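You operate a simulated robot arm through the tools that you are given. There is no shell and no other tool.

The job below is to be done with a simulated robot arm. You get a single attempt, and the scene is never put back.

Task
Set the relief valve to lift at about 320 kPa and prove it.
Fine: pump till the red pin pops, trim the brass knob, prove it again, end vented and backed off.

Only the result counts: the job must be done as asked and must still hold three seconds after the hand-in. Knocking over, shifting, dropping, spilling or breaking anything else fails it.

Robot
A 7-joint arm with a two-finger parallel gripper, fixed in place. Base frame: the origin is on the floor under the middle of its stand, x ahead of it, y to its left, z up; the work surface is at about z = 0.86. Readings come in m, degrees, newtons and seconds.
It reaches about 1.372 m from its shoulder. Its first joint turns from -149.0 to 149.0 degrees. Payload 3.43 kg.
Tool frame: the origin (TCP) lies between the finger pads and is the grasp point; the fingertips stand 0.03 m ahead of it; z points along the fingers, y is the line along which they close. The gripper opens to 0.094 m. The fingers are 0.028 m wide and 0.01 m thick; the gripper's body (0.05 by 0.096 m) begins 0.055 m behind the TCP.
Orientation is that of the tool frame in the base frame, as a unit quaternion [w, x, y, z]. With the fingers straight down and closing along the base's y, the tool's x points along the base's -x, its y along +y and its z along -z.

Tools
- The arm moves only by the tool step_arm. Its argument "series" is a list that holds one entry, the list of rows, each a list of 7 numbers: the finger opening in cm, from 0 to 9.4, then the shift along the tool's x, y, z in cm, then the turn, a rotation vector about the tool's x, y, z in degrees. In form: [[[hand, dx, dy, dz, wx, wy, wz], ...]]. A call has 1 to 20 rows; each row shifts and turns the commanded pose from where the row before left it, along the tool's axes as they then stand. Each row takes 0.2 s and may step no farther than 0.05 m and 8.6 degrees from the row before; otherwise, or with a gripper value out of range, the whole call is refused. A pose out of reach is approached as far as the arm can. The call stops where the force on the tool passes 40 N (or 10 N more than at its start, if that is more) or the arm is blocked; 0.2 s more then pass. The fingers move at their own pace (about 0.045 m/s each) and stop on an object; they squeeze with about 35 N. The grip force told is the motor's: it shows also when the fingers shut on nothing. Time passes only in rows, and 0.2 s behind the last, so rows that do not move let the fingers close. The reply holds the time, the measured pose of the TCP, the force on the tool along the base axes, the opening and the grip force, in the units named above and with some noise, with the torque about the TCP (base axes, N m) and any sound that the robot's microphone picked up.
- Cameras (640 x 400 px; columns grow to the right, rows downward): "scene" is fixed at [0.2217, -0.6501, 1.5998]; the picture's right is [-0.20, -0.98, 0.00], its down [-0.81, 0.17, -0.56] and it looks along [0.55, -0.11, -0.83] (base axes); focal length 316 px, centre (320, 200). "wrist" rides on the gripper at [0.076, 0.014, -0.102] in the tool frame; the picture's right is [-0.18, 0.98, 0.00], its down [-0.75, -0.14, -0.64] and it looks along [-0.63, -0.12, 0.77] (tool axes); focal length 243 px, centre (320, 200). There is no depth. A picture from a camera that has moved, and an enlarged one, comes with that camera's place and axes in the base frame and with its lens.
- grab_frame(camera): a new picture of that camera. The clock stands still meanwhile.
- inspect(camera, box): a new picture of the part [left, top, right, bottom] of that camera's present view, enlarged. The clock stands still meanwhile.
- sign_off(): hands the job in; it is judged then, once.

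Places have to be worked out from the pictures, the camera data and where the tool is seen. Open the gripper and draw the arm clear of the work before you hand the job in, unless the task says otherwise.

The tools are called as name(argument=value, ...) on one line, values as JSON. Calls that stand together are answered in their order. step_arm: Moves the arm, as the interface text tells. Its arguments: {"type":"object","properties":{"series":{"type":"array","items":{"type":"array","items":{"type":"array","items":{"type":"number"}}}}},"required":["series"]} The other tools are called the same way: grab_frame (camera) takes a picture; inspect (camera, box) takes an enlarged picture of a part of a camera's view; sign_off () hands the job in.

At the start:

```text
time: 0.0
tool_pos: [0.6933, -0.7039, 1.1867]
tcp_rot: [0.0, 0.0, 1.0, -0.001]
contact_force: [-0.2, -0.2, 0.4]
ft_torque: [0.01, -0.02, -0.02]
grip_width: 0.0939
grip_force: 0.0
```

scene: 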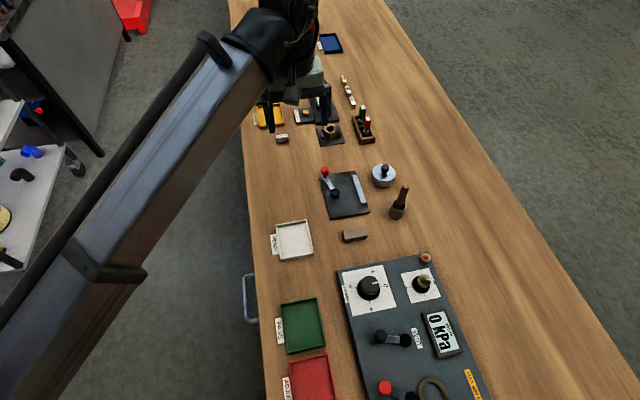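
wrist: 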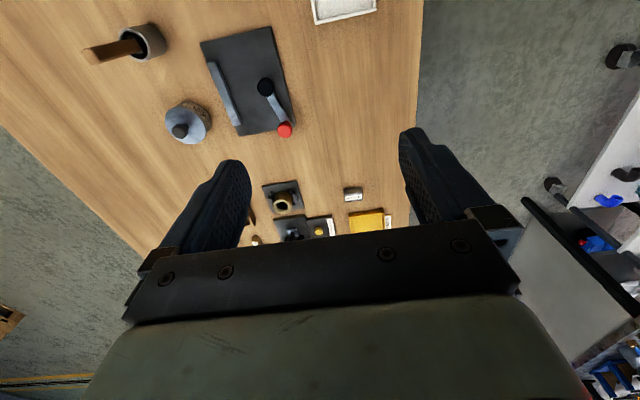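

The scene picture shows a dark panel with knobs, a kPa gauge and a lever at the lower right. I'll enlarge that area to identify the controls.

inspect(camera="scene", box=[320, 240, 500, 400])

inspect(camera="scene", box=[240, 30, 420, 240])

grab_frame(camera="wrist")

```text
2.50 times, centred on (410, 320) of scene
camera zoom: at [0.2217, -0.6501, 1.5998], right [-0.2, -0.98, 0.0], down [-0.81, 0.17, -0.56], along [0.55, -0.11, -0.83], focal length 789 px, centre (95, -100)
```

zoom: 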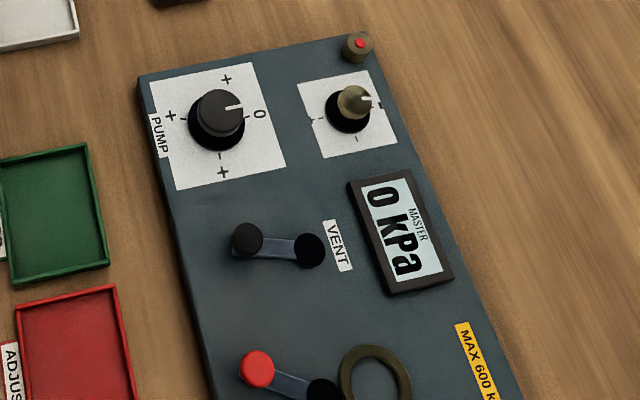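

```text
1.90 times, centred on (330, 135) of scene
camera zoom: at [0.2217, -0.6501, 1.5998], right [-0.2, -0.98, 0.0], down [-0.81, 0.17, -0.56], along [0.55, -0.11, -0.83], focal length 601 px, centre (301, 324)
```

zoom: 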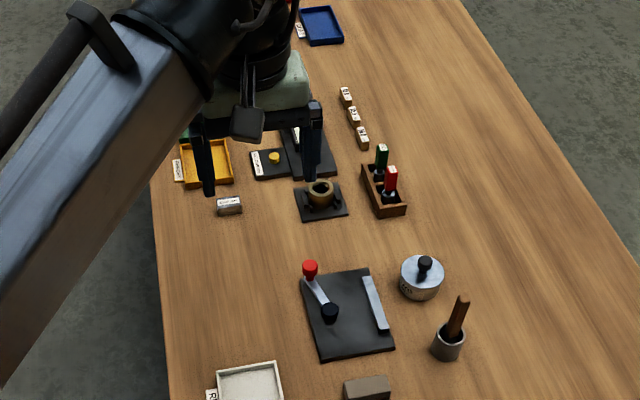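

```text
taken
camera wrist: at [0.6173, -0.688, 1.2904], right [0.18, 0.98, 0.0], down [0.75, -0.14, 0.64], along [0.63, -0.12, -0.77], focal length 243 px, centre (320, 200)
```

wrist: 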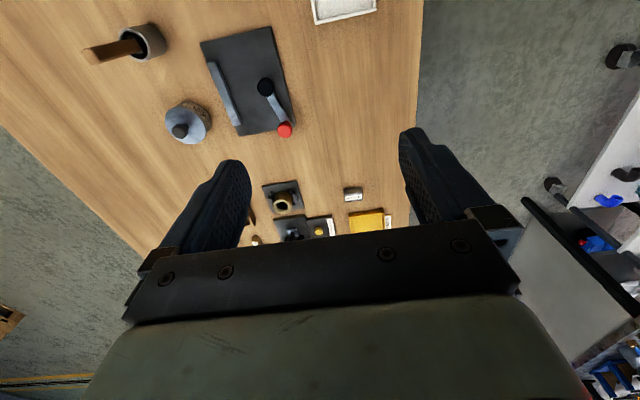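

The panel is about x 0.1–0.49, y -0.74 to -0.98, and its lower part is out of the scene view. I'll carry the open hand high over to about [0.2, -0.85, 1.25] so the wrist camera looks down on the panel.

step_arm(series=[[[9.4, 4.1, -1.2, -0.5, 0, 0, 0], [9.4, 4.1, -1.2, -0.5, 0, 0, 0], [9.4, 4.1, -1.2, -0.5, 0, 0, 0], [9.4, 4.1, -1.2, -0.5, 0, 0, 0], [9.4, 4.1, -1.2, -0.5, 0, 0, 0], [9.4, 4.1, -1.2, -0.5, 0, 0, 0], [9.4, 4.1, -1.2, -0.5, 0, 0, 0], [9.4, 4.1, -1.2, -0.5, 0, 0, 0], [9.4, 4.1, -1.2, -0.5, 0, 0, 0], [9.4, 4.1, -1.2, -0.5, 0, 0, 0], [9.4, 4.1, -1.2, -0.5, 0, 0, 0], [9.4, 4.1, -1.2, -0.5, 0, 0, 0]]])

```text
time: 2.6
tool_pos: [0.2056, -0.859, 1.2225]
tcp_rot: [0.002, -0.001, 1.0, -0.005]
contact_force: [-0.2, 0.1, 1.3]
ft_torque: [0.0, -0.01, 0.03]
grip_width: 0.0936
grip_force: 0.1
out of reach, approached as far as the arm can: row 7, 8, 9, 10, 11
```

The arm says it was close to a reach limit at some rows but ended near the goal. I'll take pictures from here.

grab_frame(camera="wrist")

grab_frame(camera="scene")

```text
taken
camera wrist: at [0.1299, -0.842, 1.3247], right [0.18, 0.98, -0.01], down [0.75, -0.13, 0.65], along [0.63, -0.13, -0.76], focal length 243 px, centre (320, 200)
```

wrist: 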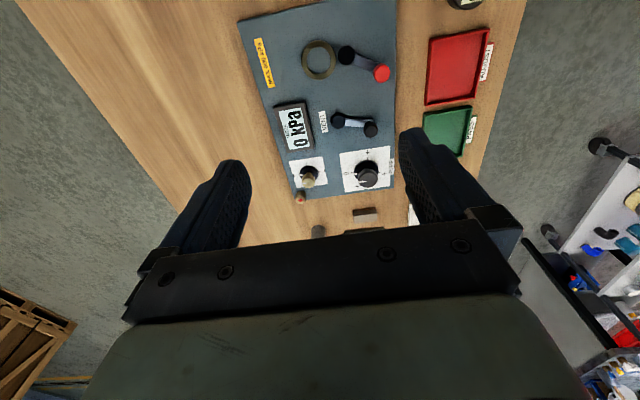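

```text
taken
```

scene: 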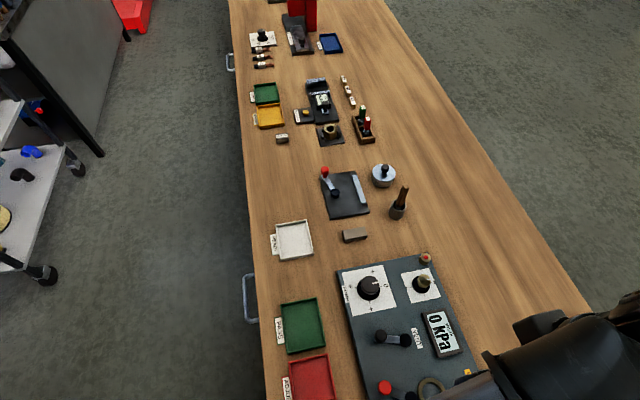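

The whole panel is in the wrist view. I'll enlarge it to read labels and marks.

inspect(camera="wrist", box=[230, 0, 410, 112])

inspect(camera="wrist", box=[260, 90, 420, 210])

inspect(camera="scene", box=[330, 245, 450, 320])

inspect(camera="scene", box=[350, 310, 490, 400])

```text
3.56 times, centred on (320, 56) of wrist
camera zoom: at [0.1299, -0.842, 1.3247], right [0.18, 0.98, -0.01], down [0.75, -0.13, 0.65], along [0.63, -0.13, -0.76], focal length 863 px, centre (320, 712)
```

zoom: 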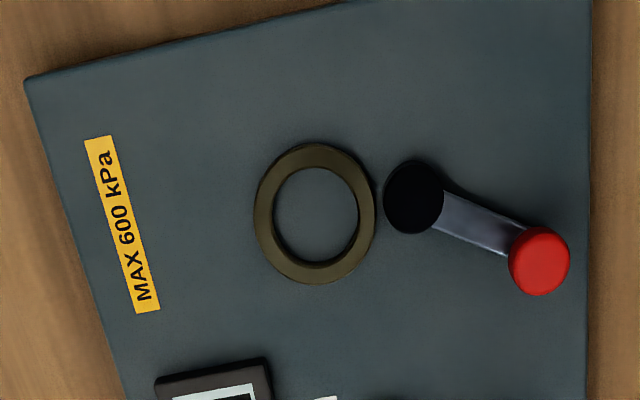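

```text
3.33 times, centred on (340, 150) of wrist
camera zoom: at [0.1299, -0.842, 1.3247], right [0.18, 0.98, -0.01], down [0.75, -0.13, 0.65], along [0.63, -0.13, -0.76], focal length 809 px, centre (253, 367)
```

zoom: 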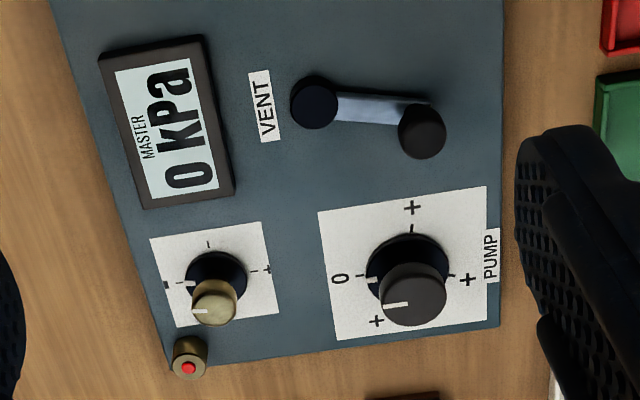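

```text
5.33 times, centred on (390, 282) of scene
camera zoom: at [0.2217, -0.6501, 1.5998], right [-0.2, -0.98, 0.0], down [-0.81, 0.17, -0.56], along [0.55, -0.11, -0.83], focal length 1683 px, centre (-53, -240)
```

zoom: 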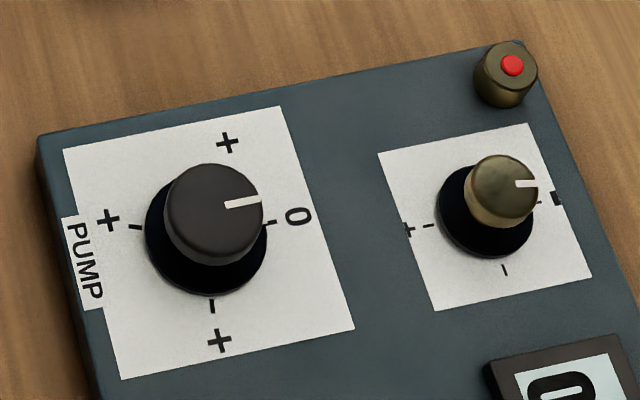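

```text
4.44 times, centred on (420, 355) of scene
camera zoom: at [0.2217, -0.6501, 1.5998], right [-0.2, -0.98, 0.0], down [-0.81, 0.17, -0.56], along [0.55, -0.11, -0.83], focal length 1402 px, centre (-124, -489)
```

zoom: 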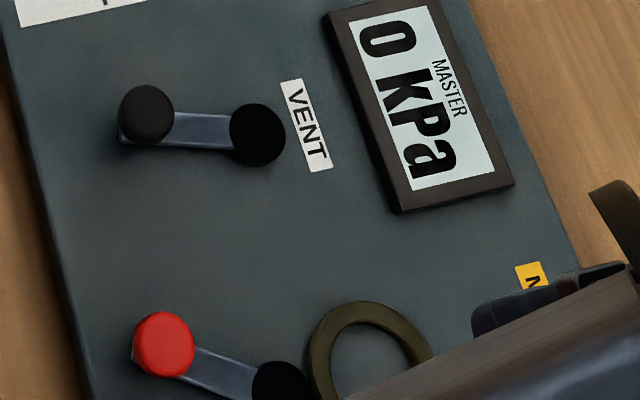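

Marks read: pump dial has 0 toward -y and "+" elsewhere; the brass dial has a heavy mark toward -y and "+" toward +y; the vent handle points toward +y. I place the pump knob at about (0.427, -0.802) and the brass knob at about (0.413, -0.924). I'll move above the pump for a closer look.

step_arm(series=[[[9.4, -3.7, 0.95, 2.4, 0, 0, 0], [9.4, -3.7, 0.95, 2.4, 0, 0, 0], [9.4, -3.7, 0.95, 2.4, 0, 0, 0], [9.4, -3.7, 0.95, 2.4, 0, 0, 0], [9.4, -3.7, 0.95, 2.4, 0, 0, 0], [9.4, -3.7, 0.95, 2.4, 0, 0, 0], [9.4, 0, 0, 0, 0, 0, 0]]])

```text
time: 4.2
tool_pos: [0.4265, -0.8041, 1.0762]
tcp_rot: [0.0, 0.0, 1.0, 0.0]
contact_force: [-0.3, -0.3, -0.4]
ft_torque: [0.0, -0.03, -0.04]
grip_width: 0.0943
grip_force: 0.0
```

The hand is now at (0.4265, -0.804, 1.076) above the pump. I'll check both views.

grab_frame(camera="wrist")

grab_frame(camera="scene")

```text
taken
camera wrist: at [0.3508, -0.7885, 1.1806], right [0.18, 0.98, 0.0], down [0.75, -0.14, 0.64], along [0.63, -0.12, -0.77], focal length 243 px, centre (320, 200)
```

wrist: 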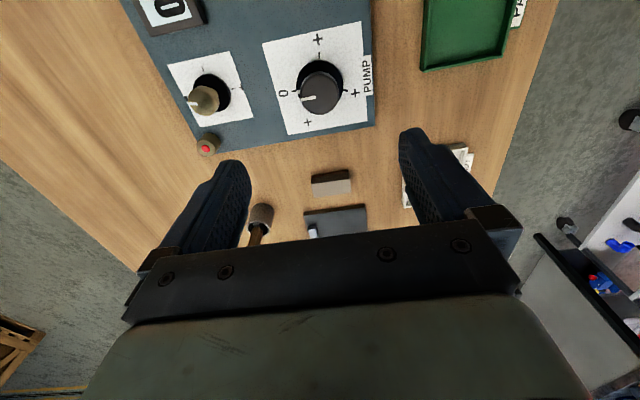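

```text
taken
```

scene: 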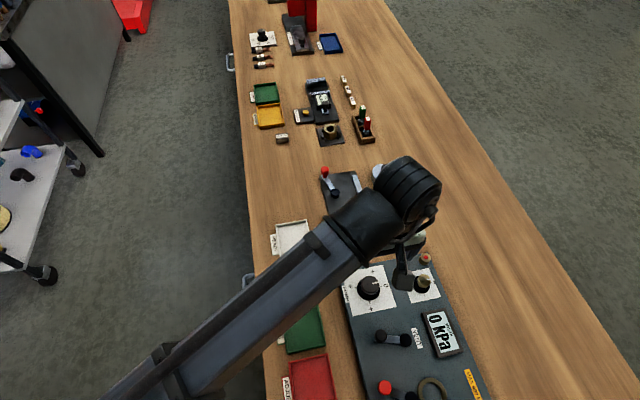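

In the scene view the pump, brass knob and gauge are all still visible with the arm here. The pump knob centre works out at about (0.423, -0.801), so I'll shift slightly and lower to z≈0.97 for a check before gripping.

step_arm(series=[[[8, 0.1, 0.1, 3.5, 0, 0, 0], [8, 0.1, 0.1, 3.5, 0, 0, 0], [8, 0.1, 0.1, 3.5, 0, 0, 0], [8, 0, 0, 0, 0, 0, 0]]])

grab_frame(camera="wrist")

grab_frame(camera="scene")

```text
time: 5.2
tool_pos: [0.4206, -0.8013, 0.9745]
tcp_rot: [0.0, 0.0, 1.0, -0.001]
contact_force: [0.7, 0.3, 0.0]
ft_torque: [-0.03, 0.0, 0.0]
grip_width: 0.0801
grip_force: 0.0
```

```text
taken
camera wrist: at [0.3462, -0.7851, 1.0778], right [0.18, 0.98, 0.0], down [0.75, -0.14, 0.64], along [0.63, -0.12, -0.77], focal length 243 px, centre (320, 200)
```

wrist: 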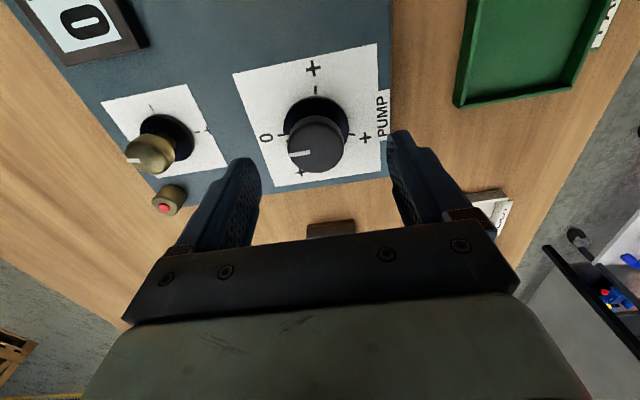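

```text
taken
```

scene: 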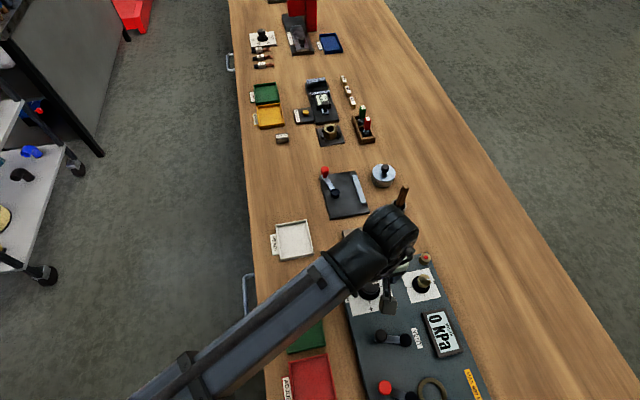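

The knob sits between the fingers in the wrist view; I'll enlarge to locate its top centre precisely.

inspect(camera="wrist", box=[230, 80, 410, 200])

inspect(camera="wrist", box=[90, 70, 250, 220])

```text
3.33 times, centred on (320, 140) of wrist
camera zoom: at [0.3462, -0.7851, 1.0778], right [0.18, 0.98, 0.0], down [0.75, -0.14, 0.64], along [0.63, -0.12, -0.77], focal length 809 px, centre (320, 400)
```

zoom: 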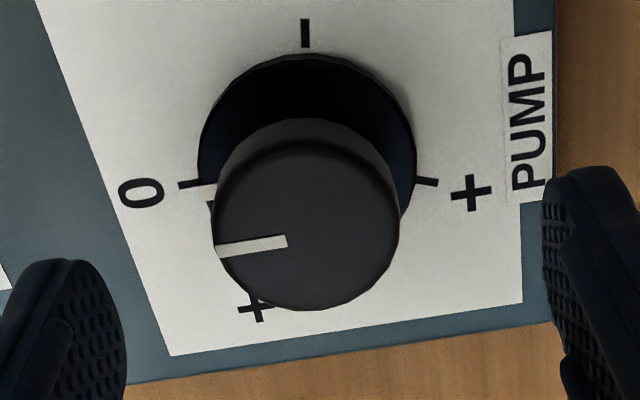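

```text
2.67 times, centred on (170, 145) of wrist
camera zoom: at [0.3462, -0.7851, 1.0778], right [0.18, 0.98, 0.0], down [0.75, -0.14, 0.64], along [0.63, -0.12, -0.77], focal length 647 px, centre (720, 347)
```

zoom: 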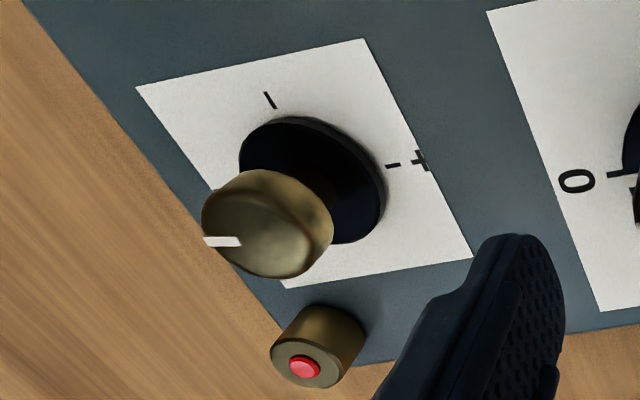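

Cross-checking the dial ticks and the knob top from both cameras puts the pump axis at about (0.434, -0.806), knob top z≈0.905 and panel z≈0.88. I'll shift there and lower a centimetre, then re-check.

step_arm(series=[[[8, -0.7, -0.22, 0.5, 0, 0, 0], [8, -0.65, -0.22, 0.5, 0, 0, 0], [8, 0, 0, 0, 0, 0, 0]]])

inspect(camera="wrist", box=[230, 80, 410, 200])

inspect(camera="scene", box=[330, 240, 480, 360])

```text
time: 6.0
tool_pos: [0.4355, -0.8043, 0.9641]
tcp_rot: [0.0, 0.001, 1.0, 0.0]
contact_force: [0.0, -0.1, -0.3]
ft_torque: [-0.02, 0.0, 0.02]
grip_width: 0.0799
grip_force: 0.0
```

```text
3.33 times, centred on (320, 140) of wrist
camera zoom: at [0.3603, -0.7884, 1.0671], right [0.18, 0.98, 0.0], down [0.75, -0.14, 0.64], along [0.63, -0.12, -0.77], focal length 809 px, centre (320, 400)
```

zoom: 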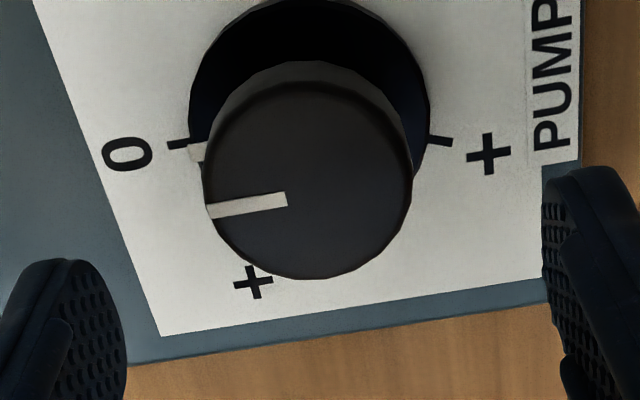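

```text
3.33 times, centred on (405, 300) of scene
camera zoom: at [0.2217, -0.6501, 1.5998], right [-0.2, -0.98, 0.0], down [-0.81, 0.17, -0.56], along [0.55, -0.11, -0.83], focal length 1052 px, centre (37, -133)
```

zoom: 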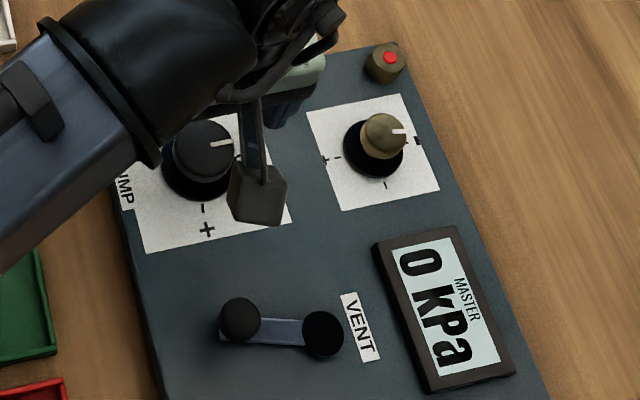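

Gauge still reads 0 and the pin is flush. The knob axis is about (0.431, -0.806); I'll nudge there and lower the open fingers around the knob to TCP z≈0.925, watching force.

step_arm(series=[[[8, 0.2, -0.1, 1.3, 0, 0, 0], [8, 0.2, -0.1, 1.3, 0, 0, 0], [8, 0, 0, 1.3, 0, 0, 0], [8, 0, 0, 0, 0, 0, 0]]])

grab_frame(camera="wrist")

inspect(camera="scene", box=[330, 240, 480, 360])

```text
time: 7.0
tool_pos: [0.432, -0.8077, 0.9248]
tcp_rot: [0.0, 0.0, 1.0, -0.001]
contact_force: [0.7, -0.3, 0.4]
ft_torque: [0.0, -0.01, 0.01]
grip_width: 0.08
grip_force: 0.1
```

```text
taken
camera wrist: at [0.356, -0.7902, 1.0281], right [0.18, 0.98, 0.0], down [0.75, -0.14, 0.64], along [0.63, -0.12, -0.77], focal length 243 px, centre (320, 200)
```

wrist: 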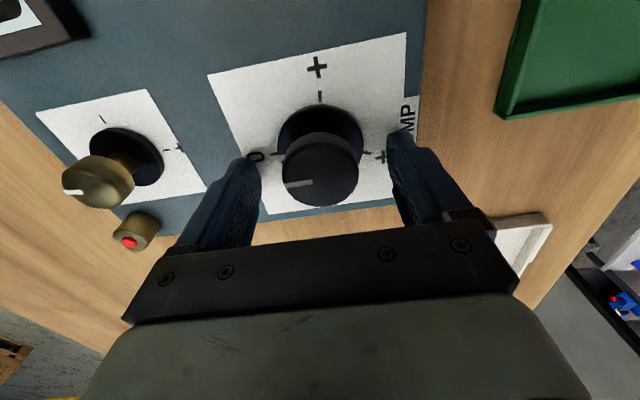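

```text
3.33 times, centred on (405, 300) of scene
camera zoom: at [0.2217, -0.6501, 1.5998], right [-0.2, -0.98, 0.0], down [-0.81, 0.17, -0.56], along [0.55, -0.11, -0.83], focal length 1052 px, centre (37, -133)
```

zoom: 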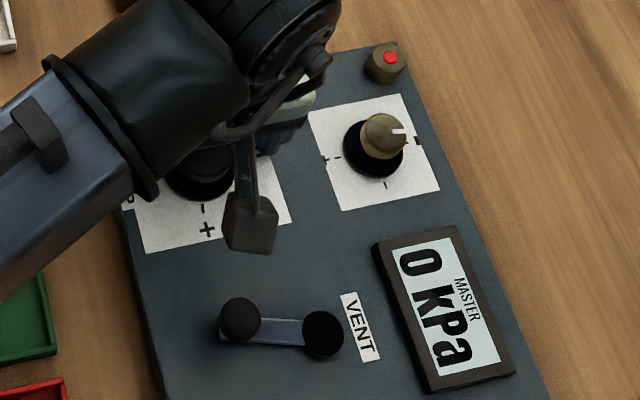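

I'll enlarge to see how the knob sits relative to the finger pads before closing.

inspect(camera="wrist", box=[230, 90, 420, 230])

```text
2.86 times, centred on (325, 160) of wrist
camera zoom: at [0.356, -0.7902, 1.0281], right [0.18, 0.98, 0.0], down [0.75, -0.14, 0.64], along [0.63, -0.12, -0.77], focal length 693 px, centre (306, 314)
```

zoom: 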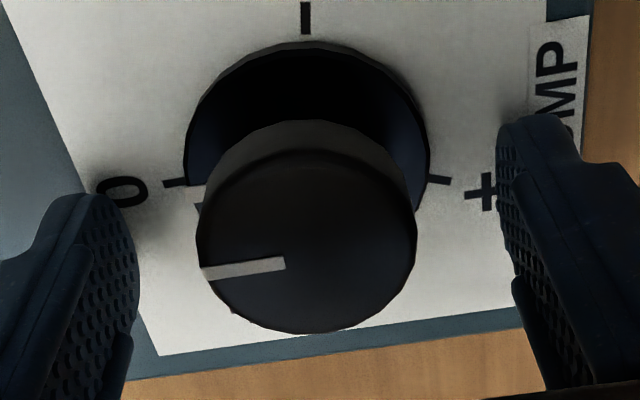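

Triangulating three wrist views: panel surface z≈0.895, knob top z≈0.9215, knob centre about 6 mm nearer (-x) than the TCP, centred in y. I'll raise 6 mm, shift, and close gently on the knob.

step_arm(series=[[[8, 0.3, 0, -0.5, 0, 0, 0], [8, 0.25, 0, 0, 0, 0, 0], [6, 0, 0, 0, 0, 0, 0], [4, 0, 0, 0, 0, 0, 0], [3, 0, 0, 0, 0, 0, 0], [3, 0, 0, 0, 0, 0, 0]]])

inspect(camera="wrist", box=[230, 90, 420, 230])

inspect(camera="scene", box=[330, 240, 480, 360])

```text
time: 8.4
tool_pos: [0.427, -0.8041, 0.929]
tcp_rot: [0.0, 0.0, 1.0, 0.001]
contact_force: [-0.6, 11.6, -1.7]
ft_torque: [0.09, -0.05, -0.01]
grip_width: 0.0386
grip_force: 40.5
```

```text
2.86 times, centred on (325, 160) of wrist
camera zoom: at [0.3509, -0.7891, 1.0336], right [0.18, 0.98, 0.0], down [0.75, -0.14, 0.64], along [0.63, -0.12, -0.77], focal length 693 px, centre (306, 314)
```

zoom: 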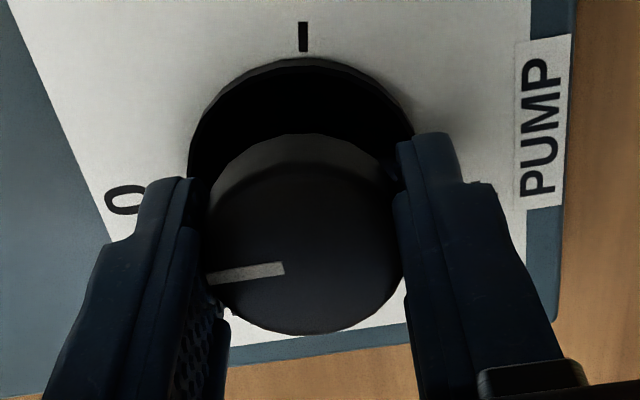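

```text
3.33 times, centred on (405, 300) of scene
camera zoom: at [0.2217, -0.6501, 1.5998], right [-0.2, -0.98, 0.0], down [-0.81, 0.17, -0.56], along [0.55, -0.11, -0.83], focal length 1052 px, centre (37, -133)
```

zoom: 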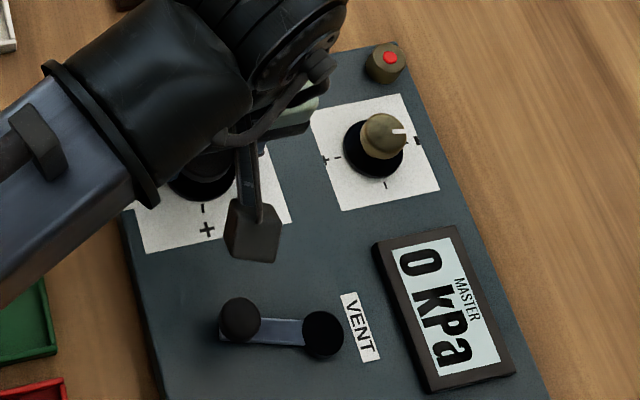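

The grip is on the knob (width 38.6 mm) with 11.6 N sideways, so the knob is about 3 mm toward +y of the command. I'll relieve that, then try a small clockwise (seen from above) turn and read torque and gauge.

step_arm(series=[[[3, 0, 0.3, 0, 0, 0, 0], [3, 0, 0, 0, 0, 0, 4], [3, 0, 0, 0, 0, 0, 4], [3, 0, 0, 0, 0, 0, 4], [3, 0, 0, 0, 0, 0, 0]]])

inspect(camera="wrist", box=[230, 90, 420, 230])

inspect(camera="scene", box=[330, 240, 480, 360])

```text
time: 9.6
tool_pos: [0.4263, -0.8051, 0.9298]
tcp_rot: [0.0, 0.106, 0.994, -0.002]
contact_force: [-6.0, -30.6, 5.6]
ft_torque: [0.42, 0.82, 0.04]
grip_width: 0.0392
grip_force: 44.9
```

```text
2.86 times, centred on (325, 160) of wrist
camera zoom: at [0.3557, -0.773, 1.0335], right [0.39, 0.92, 0.0], down [0.71, -0.29, 0.64], along [0.59, -0.25, -0.77], focal length 693 px, centre (306, 314)
```

zoom: 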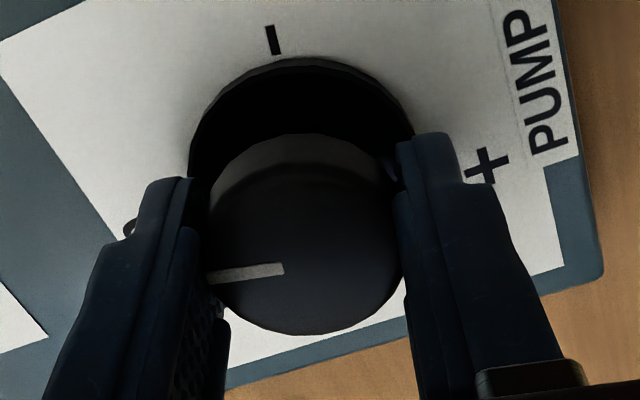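

```text
3.33 times, centred on (405, 300) of scene
camera zoom: at [0.2217, -0.6501, 1.5998], right [-0.2, -0.98, 0.0], down [-0.81, 0.17, -0.56], along [0.55, -0.11, -0.83], focal length 1052 px, centre (37, -133)
```

zoom: 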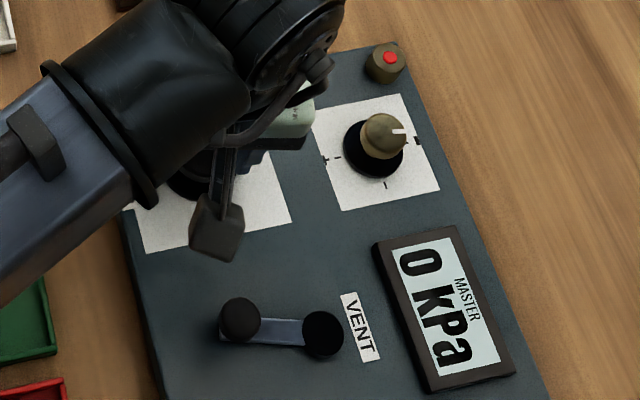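

The knob turned with the hand (12° clockwise), gauge still 0, and 30 N sideways says I overcorrected by about 2 mm. I'll back that off and turn a further 40° in small steps.

step_arm(series=[[[3, -0.05, -0.21, 0, 0, 0, 0], [3, 0, 0, 0, 0, 0, 8], [3, 0, 0, 0, 0, 0, 8], [3, 0, 0, 0, 0, 0, 8], [3, 0, 0, 0, 0, 0, 0]]])

inspect(camera="wrist", box=[230, 90, 420, 230])

inspect(camera="scene", box=[330, 240, 480, 360])

```text
time: 10.8
tool_pos: [0.4267, -0.8045, 0.9304]
tcp_rot: [0.0, 0.311, 0.951, -0.001]
contact_force: [-14.3, -24.8, 9.1]
ft_torque: [0.16, -0.3, 0.01]
grip_width: 0.0389
grip_force: 45.3
```

```text
2.86 times, centred on (325, 160) of wrist
camera zoom: at [0.3739, -0.7472, 1.0336], right [0.73, 0.69, 0.0], down [0.53, -0.56, 0.64], along [0.44, -0.47, -0.77], focal length 693 px, centre (306, 314)
```

zoom: 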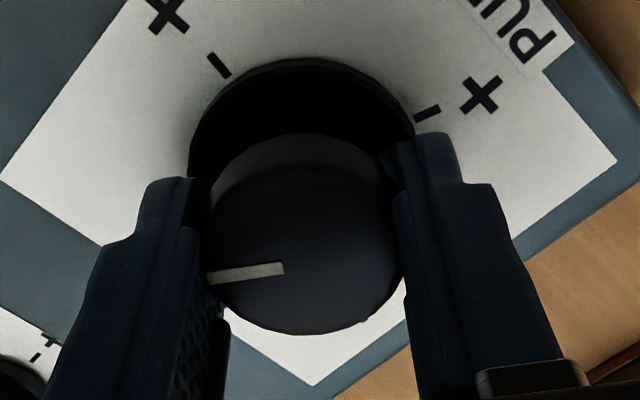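

```text
3.33 times, centred on (405, 300) of scene
camera zoom: at [0.2217, -0.6501, 1.5998], right [-0.2, -0.98, 0.0], down [-0.81, 0.17, -0.56], along [0.55, -0.11, -0.83], focal length 1052 px, centre (37, -133)
```

zoom: 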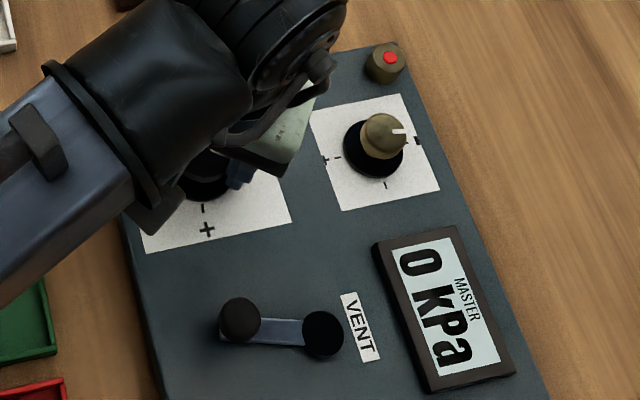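

36° clockwise gives no pressure, so the vent is probably open. I'll turn the pump back to 0, release, and work the vent lever next.

step_arm(series=[[[3, 0, -0.15, 0, 0, 0, 0], [3, 0, 0, 0, 0, 0, -8], [3, 0, 0, 0, 0, 0, -8], [3, 0, 0, 0, 0, 0, -8], [3, 0, 0, 0, 0, 0, -8], [3, 0, 0, 0, 0, 0, -4], [3, 0, 0, 0, 0, 0, 0]]])

inspect(camera="wrist", box=[230, 90, 420, 230])

```text
time: 12.4
tool_pos: [0.4255, -0.8053, 0.9302]
tcp_rot: [0.0, -0.001, 1.0, 0.001]
contact_force: [-8.6, -2.6, 5.2]
ft_torque: [-0.14, 1.05, -0.12]
grip_width: 0.0388
grip_force: 45.5
```

```text
2.86 times, centred on (325, 160) of wrist
camera zoom: at [0.351, -0.7891, 1.0337], right [0.18, 0.98, 0.0], down [0.75, -0.14, 0.64], along [0.63, -0.12, -0.77], focal length 693 px, centre (306, 314)
```

zoom: 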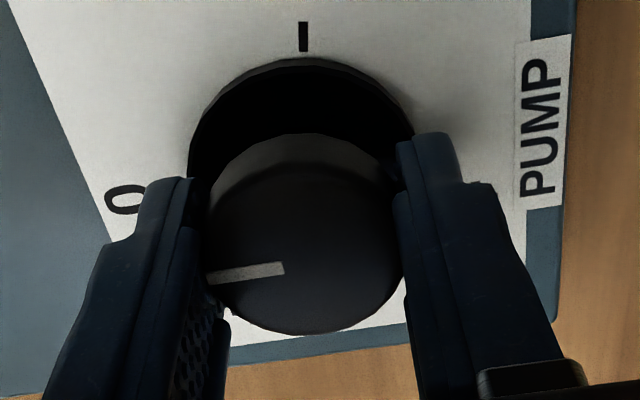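

The pump is back at 0. I'll release, rise, and move over the vent lever for a closer view.

step_arm(series=[[[8, 0, 0, 0, 0, 0, 0], [8, 0, 0, 0, 0, 0, 0], [8, 0, 0, 0, 0, 0, 0], [8, 0, 0, -3.5, 0, 0, 0], [8, 0, 0, -4, 0, 0, 0], [8, 3.5, -0.5, -1, 0, 0, 0], [8, 3.5, -0.5, -1, 0, 0, 0], [8, 3.0, -0.5, 0, 0, 0, 0], [8, 0, 0, 0, 0, 0, 0]]])

grab_frame(camera="wrist")

grab_frame(camera="scene")

```text
time: 14.4
tool_pos: [0.325, -0.821, 1.0241]
tcp_rot: [0.0, 0.0, 1.0, 0.0]
contact_force: [1.5, 0.1, 0.4]
ft_torque: [-0.04, -0.01, -0.01]
grip_width: 0.0798
grip_force: 0.0
```

```text
taken
camera wrist: at [0.2501, -0.8048, 1.1283], right [0.18, 0.98, 0.0], down [0.75, -0.14, 0.64], along [0.63, -0.12, -0.77], focal length 243 px, centre (320, 200)
```

wrist: 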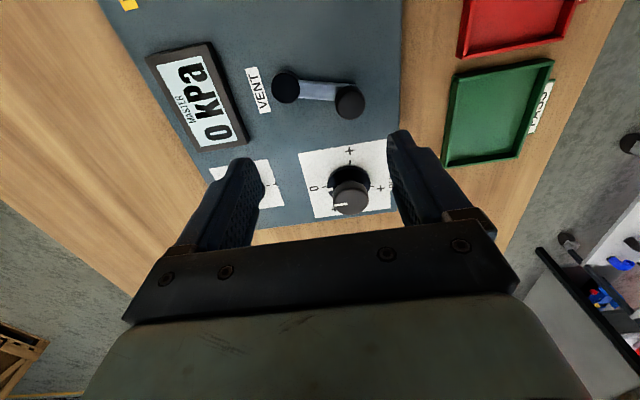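

```text
taken
```

scene: 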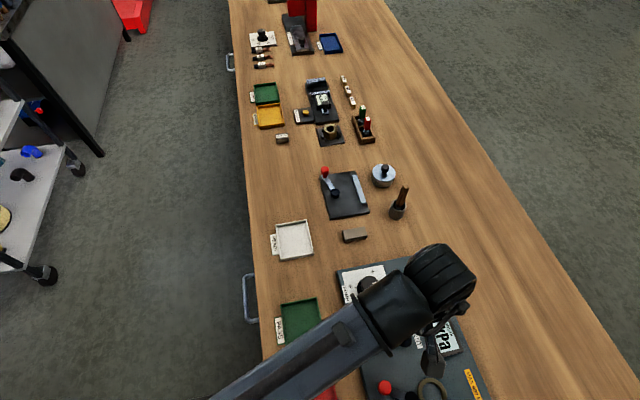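

inspect(camera="wrist", box=[230, 40, 410, 150])

```text
3.56 times, centred on (320, 95) of wrist
camera zoom: at [0.2501, -0.8048, 1.1283], right [0.18, 0.98, 0.0], down [0.75, -0.14, 0.64], along [0.63, -0.12, -0.77], focal length 863 px, centre (320, 573)
```

zoom: 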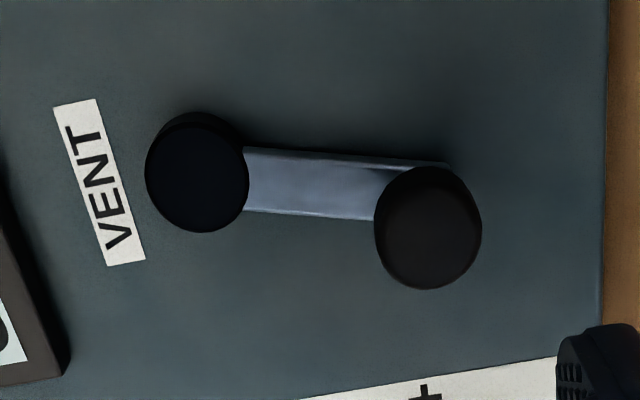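

The vent lever's pivot is about (0.301, -0.845) and its handle about (0.315, -0.794, top z≈0.936), pointing ~15° off +y. I'll move over the handle, align the fingers with the lever and look again before gripping.

step_arm(series=[[[4.6, 0.5, 1.35, 1.7, 0, 0, 0], [4.6, 0.5, 1.35, 1.7, 0, 0, 0], [4.6, 0, 0, 0, 0, 0, 7.5], [4.6, 0, 0, 0, 0, 0, 7.5], [4.6, 0, 0, 0, 0, 0, 0]]])

grab_frame(camera="wrist")

inspect(camera="wrist", box=[230, 80, 410, 200])

```text
time: 15.6
tool_pos: [0.3177, -0.7932, 0.9913]
tcp_rot: [0.0, 0.131, 0.991, 0.0]
contact_force: [0.1, 0.3, 0.3]
ft_torque: [0.04, 0.03, 0.0]
grip_width: 0.046
grip_force: 0.0
```

```text
taken
camera wrist: at [0.2483, -0.7579, 1.0949], right [0.43, 0.9, 0.0], down [0.69, -0.33, 0.64], along [0.58, -0.28, -0.77], focal length 243 px, centre (320, 200)
```

wrist: 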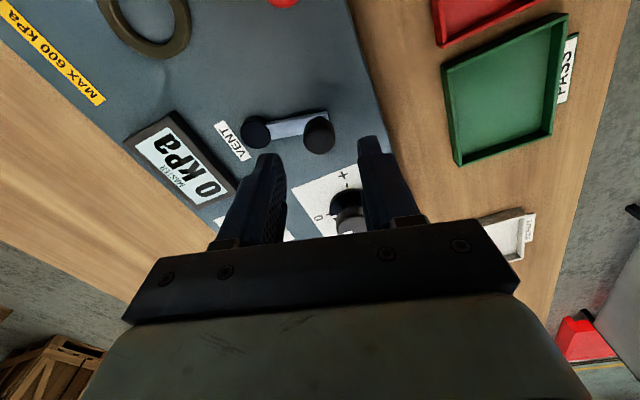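

```text
3.33 times, centred on (320, 140) of wrist
camera zoom: at [0.2483, -0.7579, 1.0949], right [0.43, 0.9, 0.0], down [0.69, -0.33, 0.64], along [0.58, -0.28, -0.77], focal length 809 px, centre (320, 400)
```

zoom: 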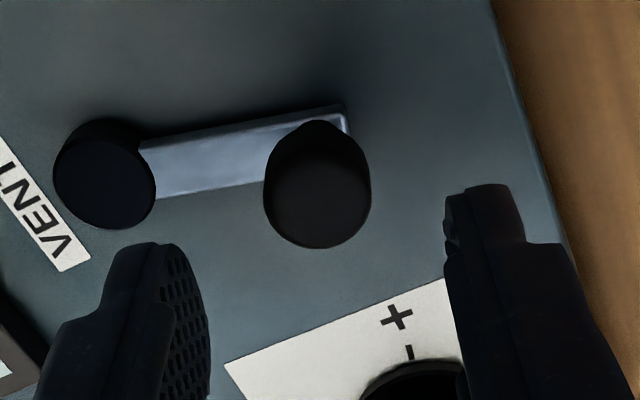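

The handle is centred between the fingers (top z≈0.93). I'll lower 4.2 cm so the tips stay above the bar, then close on the handle.

step_arm(series=[[[4.6, 0, 0, 1.5, 0, 0, 0], [4.6, 0, 0, 1.5, 0, 0, 0], [4.6, 0, 0, 1.2, 0, 0, 0], [4.6, 0, 0, 0, 0, 0, 0], [3.4, 0, 0, 0, 0, 0, 0], [2.6, 0, 0, 0, 0, 0, 0], [1.5, 0, 0, 0, 0, 0, 0], [1.5, 0, 0, 0, 0, 0, 0]]])

inspect(camera="wrist", box=[220, 80, 420, 220])

grab_frame(camera="scene")

```text
time: 17.4
tool_pos: [0.3163, -0.7936, 0.9506]
tcp_rot: [0.0, 0.131, 0.991, -0.001]
contact_force: [0.4, 2.3, -1.7]
ft_torque: [-0.23, 0.0, -0.02]
grip_width: 0.0235
grip_force: 44.7
```

```text
2.86 times, centred on (320, 150) of wrist
camera zoom: at [0.2477, -0.7588, 1.0534], right [0.43, 0.9, 0.0], down [0.69, -0.33, 0.64], along [0.58, -0.28, -0.77], focal length 693 px, centre (320, 343)
```

zoom: 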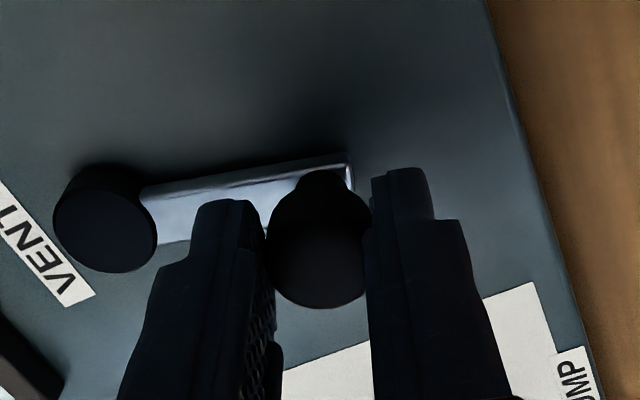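

```text
taken
```

scene: 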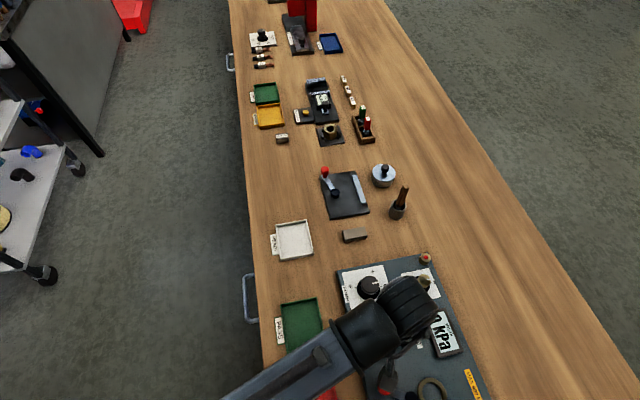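

The handle is gripped with little side force. I'll try a small counterclockwise swing (toward -x) about the pivot and read the forces.

step_arm(series=[[[1.5, 0.46, -0.02, 0, 0, 0, -5], [1.5, 0, 0, 0, 0, 0, 0]]])

```text
time: 18.0
tool_pos: [0.3157, -0.7943, 0.9492]
tcp_rot: [0.003, 0.085, 0.996, 0.0]
contact_force: [25.9, -8.0, -4.2]
ft_torque: [0.07, -0.68, 0.16]
grip_width: 0.0231
grip_force: 44.7
```

It resisted with 26 N and hardly moved, so that is the stop. I'll reverse and swing clockwise (toward +x).

step_arm(series=[[[1.5, -0.46, -0.02, 0, 0, 0, 5], [1.5, -0.46, -0.02, 0, 0, 0, 5], [1.5, -0.46, -0.02, 0, 0, 0, 5], [1.5, 0, 0, 0, 0, 0, 0]]])

grab_frame(camera="wrist")

```text
time: 19.0
tool_pos: [0.3246, -0.7973, 0.95]
tcp_rot: [-0.003, 0.217, 0.976, 0.001]
contact_force: [-3.5, 8.4, -1.0]
ft_torque: [0.29, 1.04, -0.33]
grip_width: 0.0234
grip_force: 45.1
```

```text
taken
camera wrist: at [0.2622, -0.7492, 1.0537], right [0.58, 0.81, 0.0], down [0.62, -0.45, 0.64], along [0.52, -0.37, -0.77], focal length 243 px, centre (320, 200)
```

wrist: 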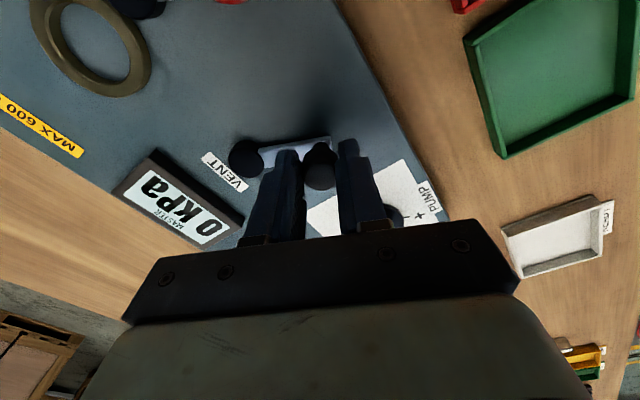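

It moves freely clockwise (9 mm so far). I'll continue the swing in small arc steps until it meets the other stop.

step_arm(series=[[[1.5, -0.64, -0.04, 0, 0, 0, 7], [1.5, -0.64, -0.04, 0, 0, 0, 7], [1.5, -0.64, -0.04, 0, 0, 0, 7], [1.5, -0.64, -0.04, 0, 0, 0, 7], [1.5, 0, 0, 0, 0, 0, 0]]])

grab_frame(camera="wrist")

```text
time: 20.2
tool_pos: [0.3474, -0.8122, 0.9499]
tcp_rot: [0.001, 0.446, 0.895, 0.0]
contact_force: [13.8, 12.3, 6.9]
ft_torque: [0.35, 0.0, 0.0]
grip_width: 0.0232
grip_force: 44.8
```

```text
taken
camera wrist: at [0.3129, -0.7408, 1.0534], right [0.9, 0.44, 0.0], down [0.34, -0.69, 0.64], along [0.29, -0.58, -0.77], focal length 243 px, centre (320, 200)
```

wrist: 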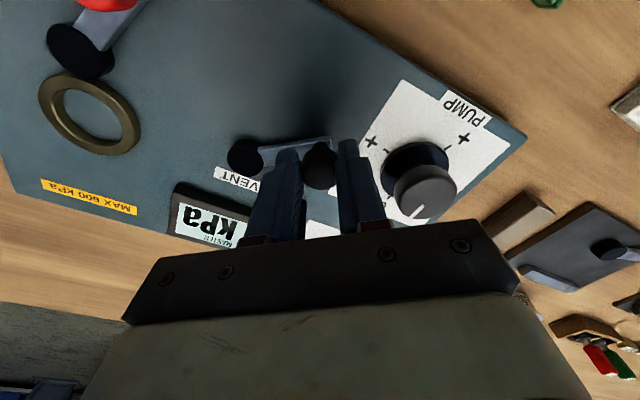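

The lever is now about 50° round and still moving, with some outward push, so the true radius is slightly larger than I assumed. I'll add a little outward and continue.

step_arm(series=[[[1.5, -0.66, 0.08, 0, 0, 0, 7], [1.5, -0.66, -0.03, 0, 0, 0, 7], [1.5, -0.66, -0.03, 0, 0, 0, 7], [1.5, -0.66, -0.03, 0, 0, 0, 7], [1.5, 0, 0, 0, 0, 0, 0]]])

grab_frame(camera="wrist")

grab_frame(camera="scene")

```text
time: 21.4
tool_pos: [0.3577, -0.8319, 0.9493]
tcp_rot: [-0.002, 0.649, 0.761, 0.004]
contact_force: [17.3, 36.1, 5.2]
ft_torque: [0.79, -0.15, 0.02]
grip_width: 0.0237
grip_force: 44.8
```

```text
taken
camera wrist: at [0.3604, -0.7534, 1.0535], right [1.0, -0.03, 0.0], down [-0.02, -0.77, 0.64], along [-0.02, -0.64, -0.77], focal length 243 px, centre (320, 200)
```

wrist: 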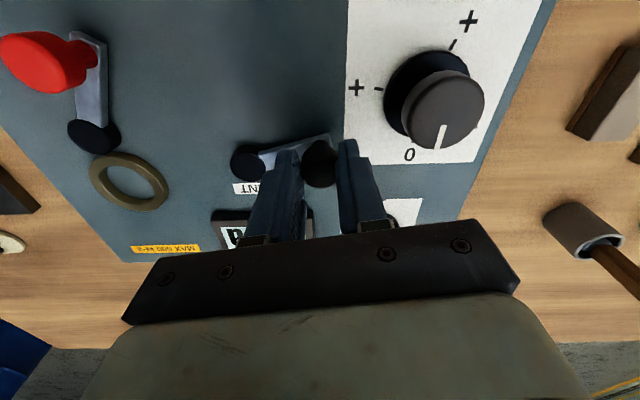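

```text
taken
```

scene: 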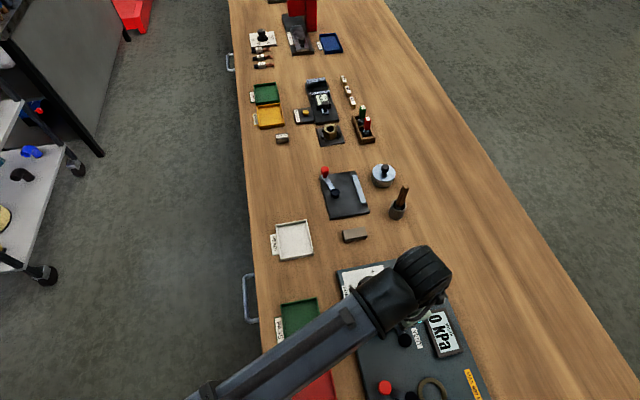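

At about 75° the force jumped to 36 N opposing, so the lever is at its other stop. I'll ease off the push, release and lift clear.

step_arm(series=[[[1.5, 0.5, 0, 0, 0, 0, -6], [1.5, 0, 0, 0, 0, 0, 0], [4.4, 0, 0, 0, 0, 0, 0], [4.6, 0, 0, 0, 0, 0, 0], [4.6, 0, 0, 0, 0, 0, 0], [4.6, 0, 0, -2, 0, 0, 0], [4.6, 0, 0, -3, 0, 0, 0], [4.6, 0, 0, -3, 0, 0, 0]]])

grab_frame(camera="wrist")

grab_frame(camera="scene")

```text
time: 23.2
tool_pos: [0.3568, -0.8315, 1.0302]
tcp_rot: [0.0, 0.608, 0.794, 0.0]
contact_force: [0.1, -0.5, 0.1]
ft_torque: [0.03, 0.01, -0.01]
grip_width: 0.0461
grip_force: 0.0
```

```text
taken
camera wrist: at [0.3515, -0.7523, 1.1341], right [1.0, 0.08, 0.0], down [0.06, -0.76, 0.64], along [0.05, -0.64, -0.77], focal length 243 px, centre (320, 200)
```

wrist: 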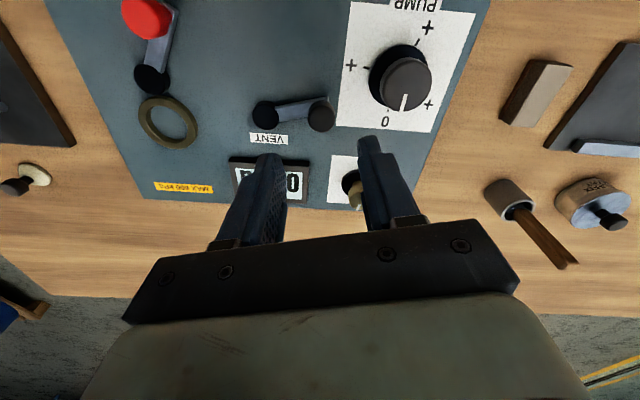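

```text
taken
```

scene: 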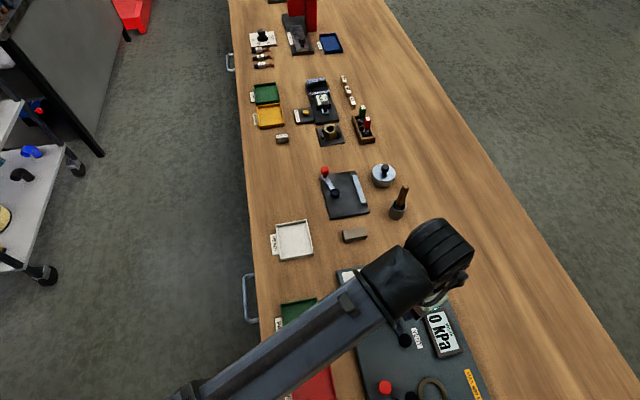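

The vent lever is now at its far position and the pump still points to 0. I'll move over the pump knob and unwind the wrist to about -40° so I have a long clockwise stroke.

step_arm(series=[[[7, 0.4, 3.7, 0, 0, 0, 0], [7, 0.37, 3.65, 0, 0, 0, 0], [7, 0, 0, 0, 0, 0, -8.2], [7, 0, 0, 0, 0, 0, -8.2], [7, 0, 0, 0, 0, 0, -8.2], [7, 0, 0, 0, 0, 0, -8.2], [7, 0, 0, 0, 0, 0, -8.2], [7, 0, 0, 0, 0, 0, -8.2], [7, 0, 0, 0, 0, 0, -8.2], [7, 0, 0, 0, 0, 0, -8.2], [7, 0, 0, 0, 0, 0, -8.2], [7, 0, 0, 0, 0, 0, -8.2], [7, 0, 0, 0, 0, 0, -8.2], [7, 0, 0, 0, 0, 0, -8.2], [7, 0, 0, 0, 0, 0, -8.2], [7, 0, 0, 0, 0, 0, -8.2], [7, 0, 0, 0, 0, 0, 0]]])

grab_frame(camera="wrist")

grab_frame(camera="scene")

```text
time: 26.8
tool_pos: [0.4243, -0.8049, 1.0298]
tcp_rot: [0.0, -0.341, 0.94, 0.0]
contact_force: [-0.3, 0.1, 0.7]
ft_torque: [-0.02, -0.01, 0.01]
grip_width: 0.0702
grip_force: 0.1
```

```text
taken
camera wrist: at [0.3574, -0.8405, 1.1335], right [-0.49, 0.87, 0.0], down [0.67, 0.38, 0.64], along [0.56, 0.31, -0.77], focal length 243 px, centre (320, 200)
```

wrist: 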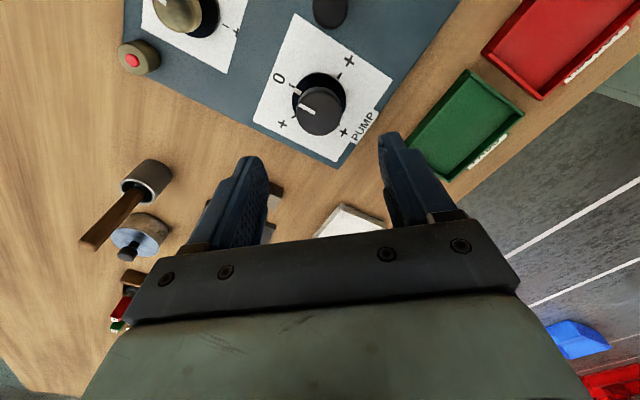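

```text
taken
```

scene: 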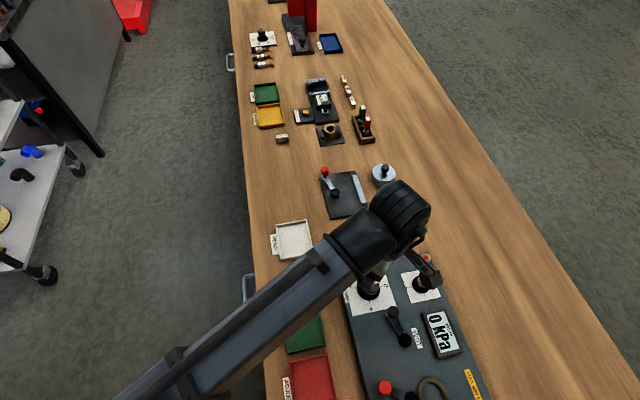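

The knob is aligned under the tool. I'll lower to z≈0.931 and close on it.

step_arm(series=[[[7, 0, 0, 3.3, 0, 0, 0], [7, 0, 0, 3.3, 0, 0, 0], [7, 0, 0, 3.25, 0, 0, 0], [5.5, 0, 0, 0, 0, 0, 0], [4.2, 0, 0, 0, 0, 0, 0], [3, 0, 0, 0, 0, 0, 0], [3, 0, 0, 0, 0, 0, 0]]])

inspect(camera="scene", box=[330, 240, 480, 360])

```text
time: 28.4
tool_pos: [0.4255, -0.8049, 0.9313]
tcp_rot: [0.0, -0.34, 0.94, -0.001]
contact_force: [3.0, -3.9, -3.1]
ft_torque: [-0.22, -0.07, -0.01]
grip_width: 0.0398
grip_force: 45.2
```

```text
3.33 times, centred on (405, 300) of scene
camera zoom: at [0.2217, -0.6501, 1.5998], right [-0.2, -0.98, 0.0], down [-0.81, 0.17, -0.56], along [0.55, -0.11, -0.83], focal length 1052 px, centre (37, -133)
```

zoom: 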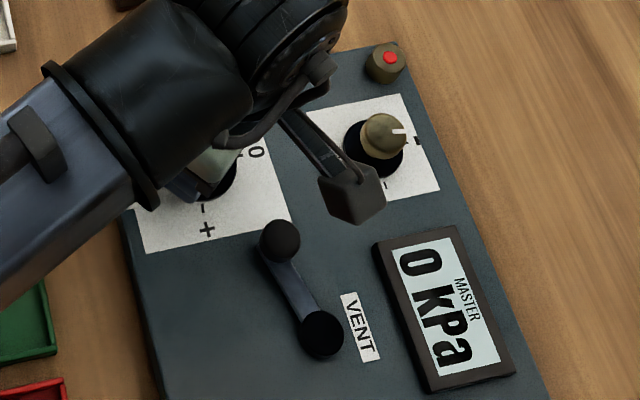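

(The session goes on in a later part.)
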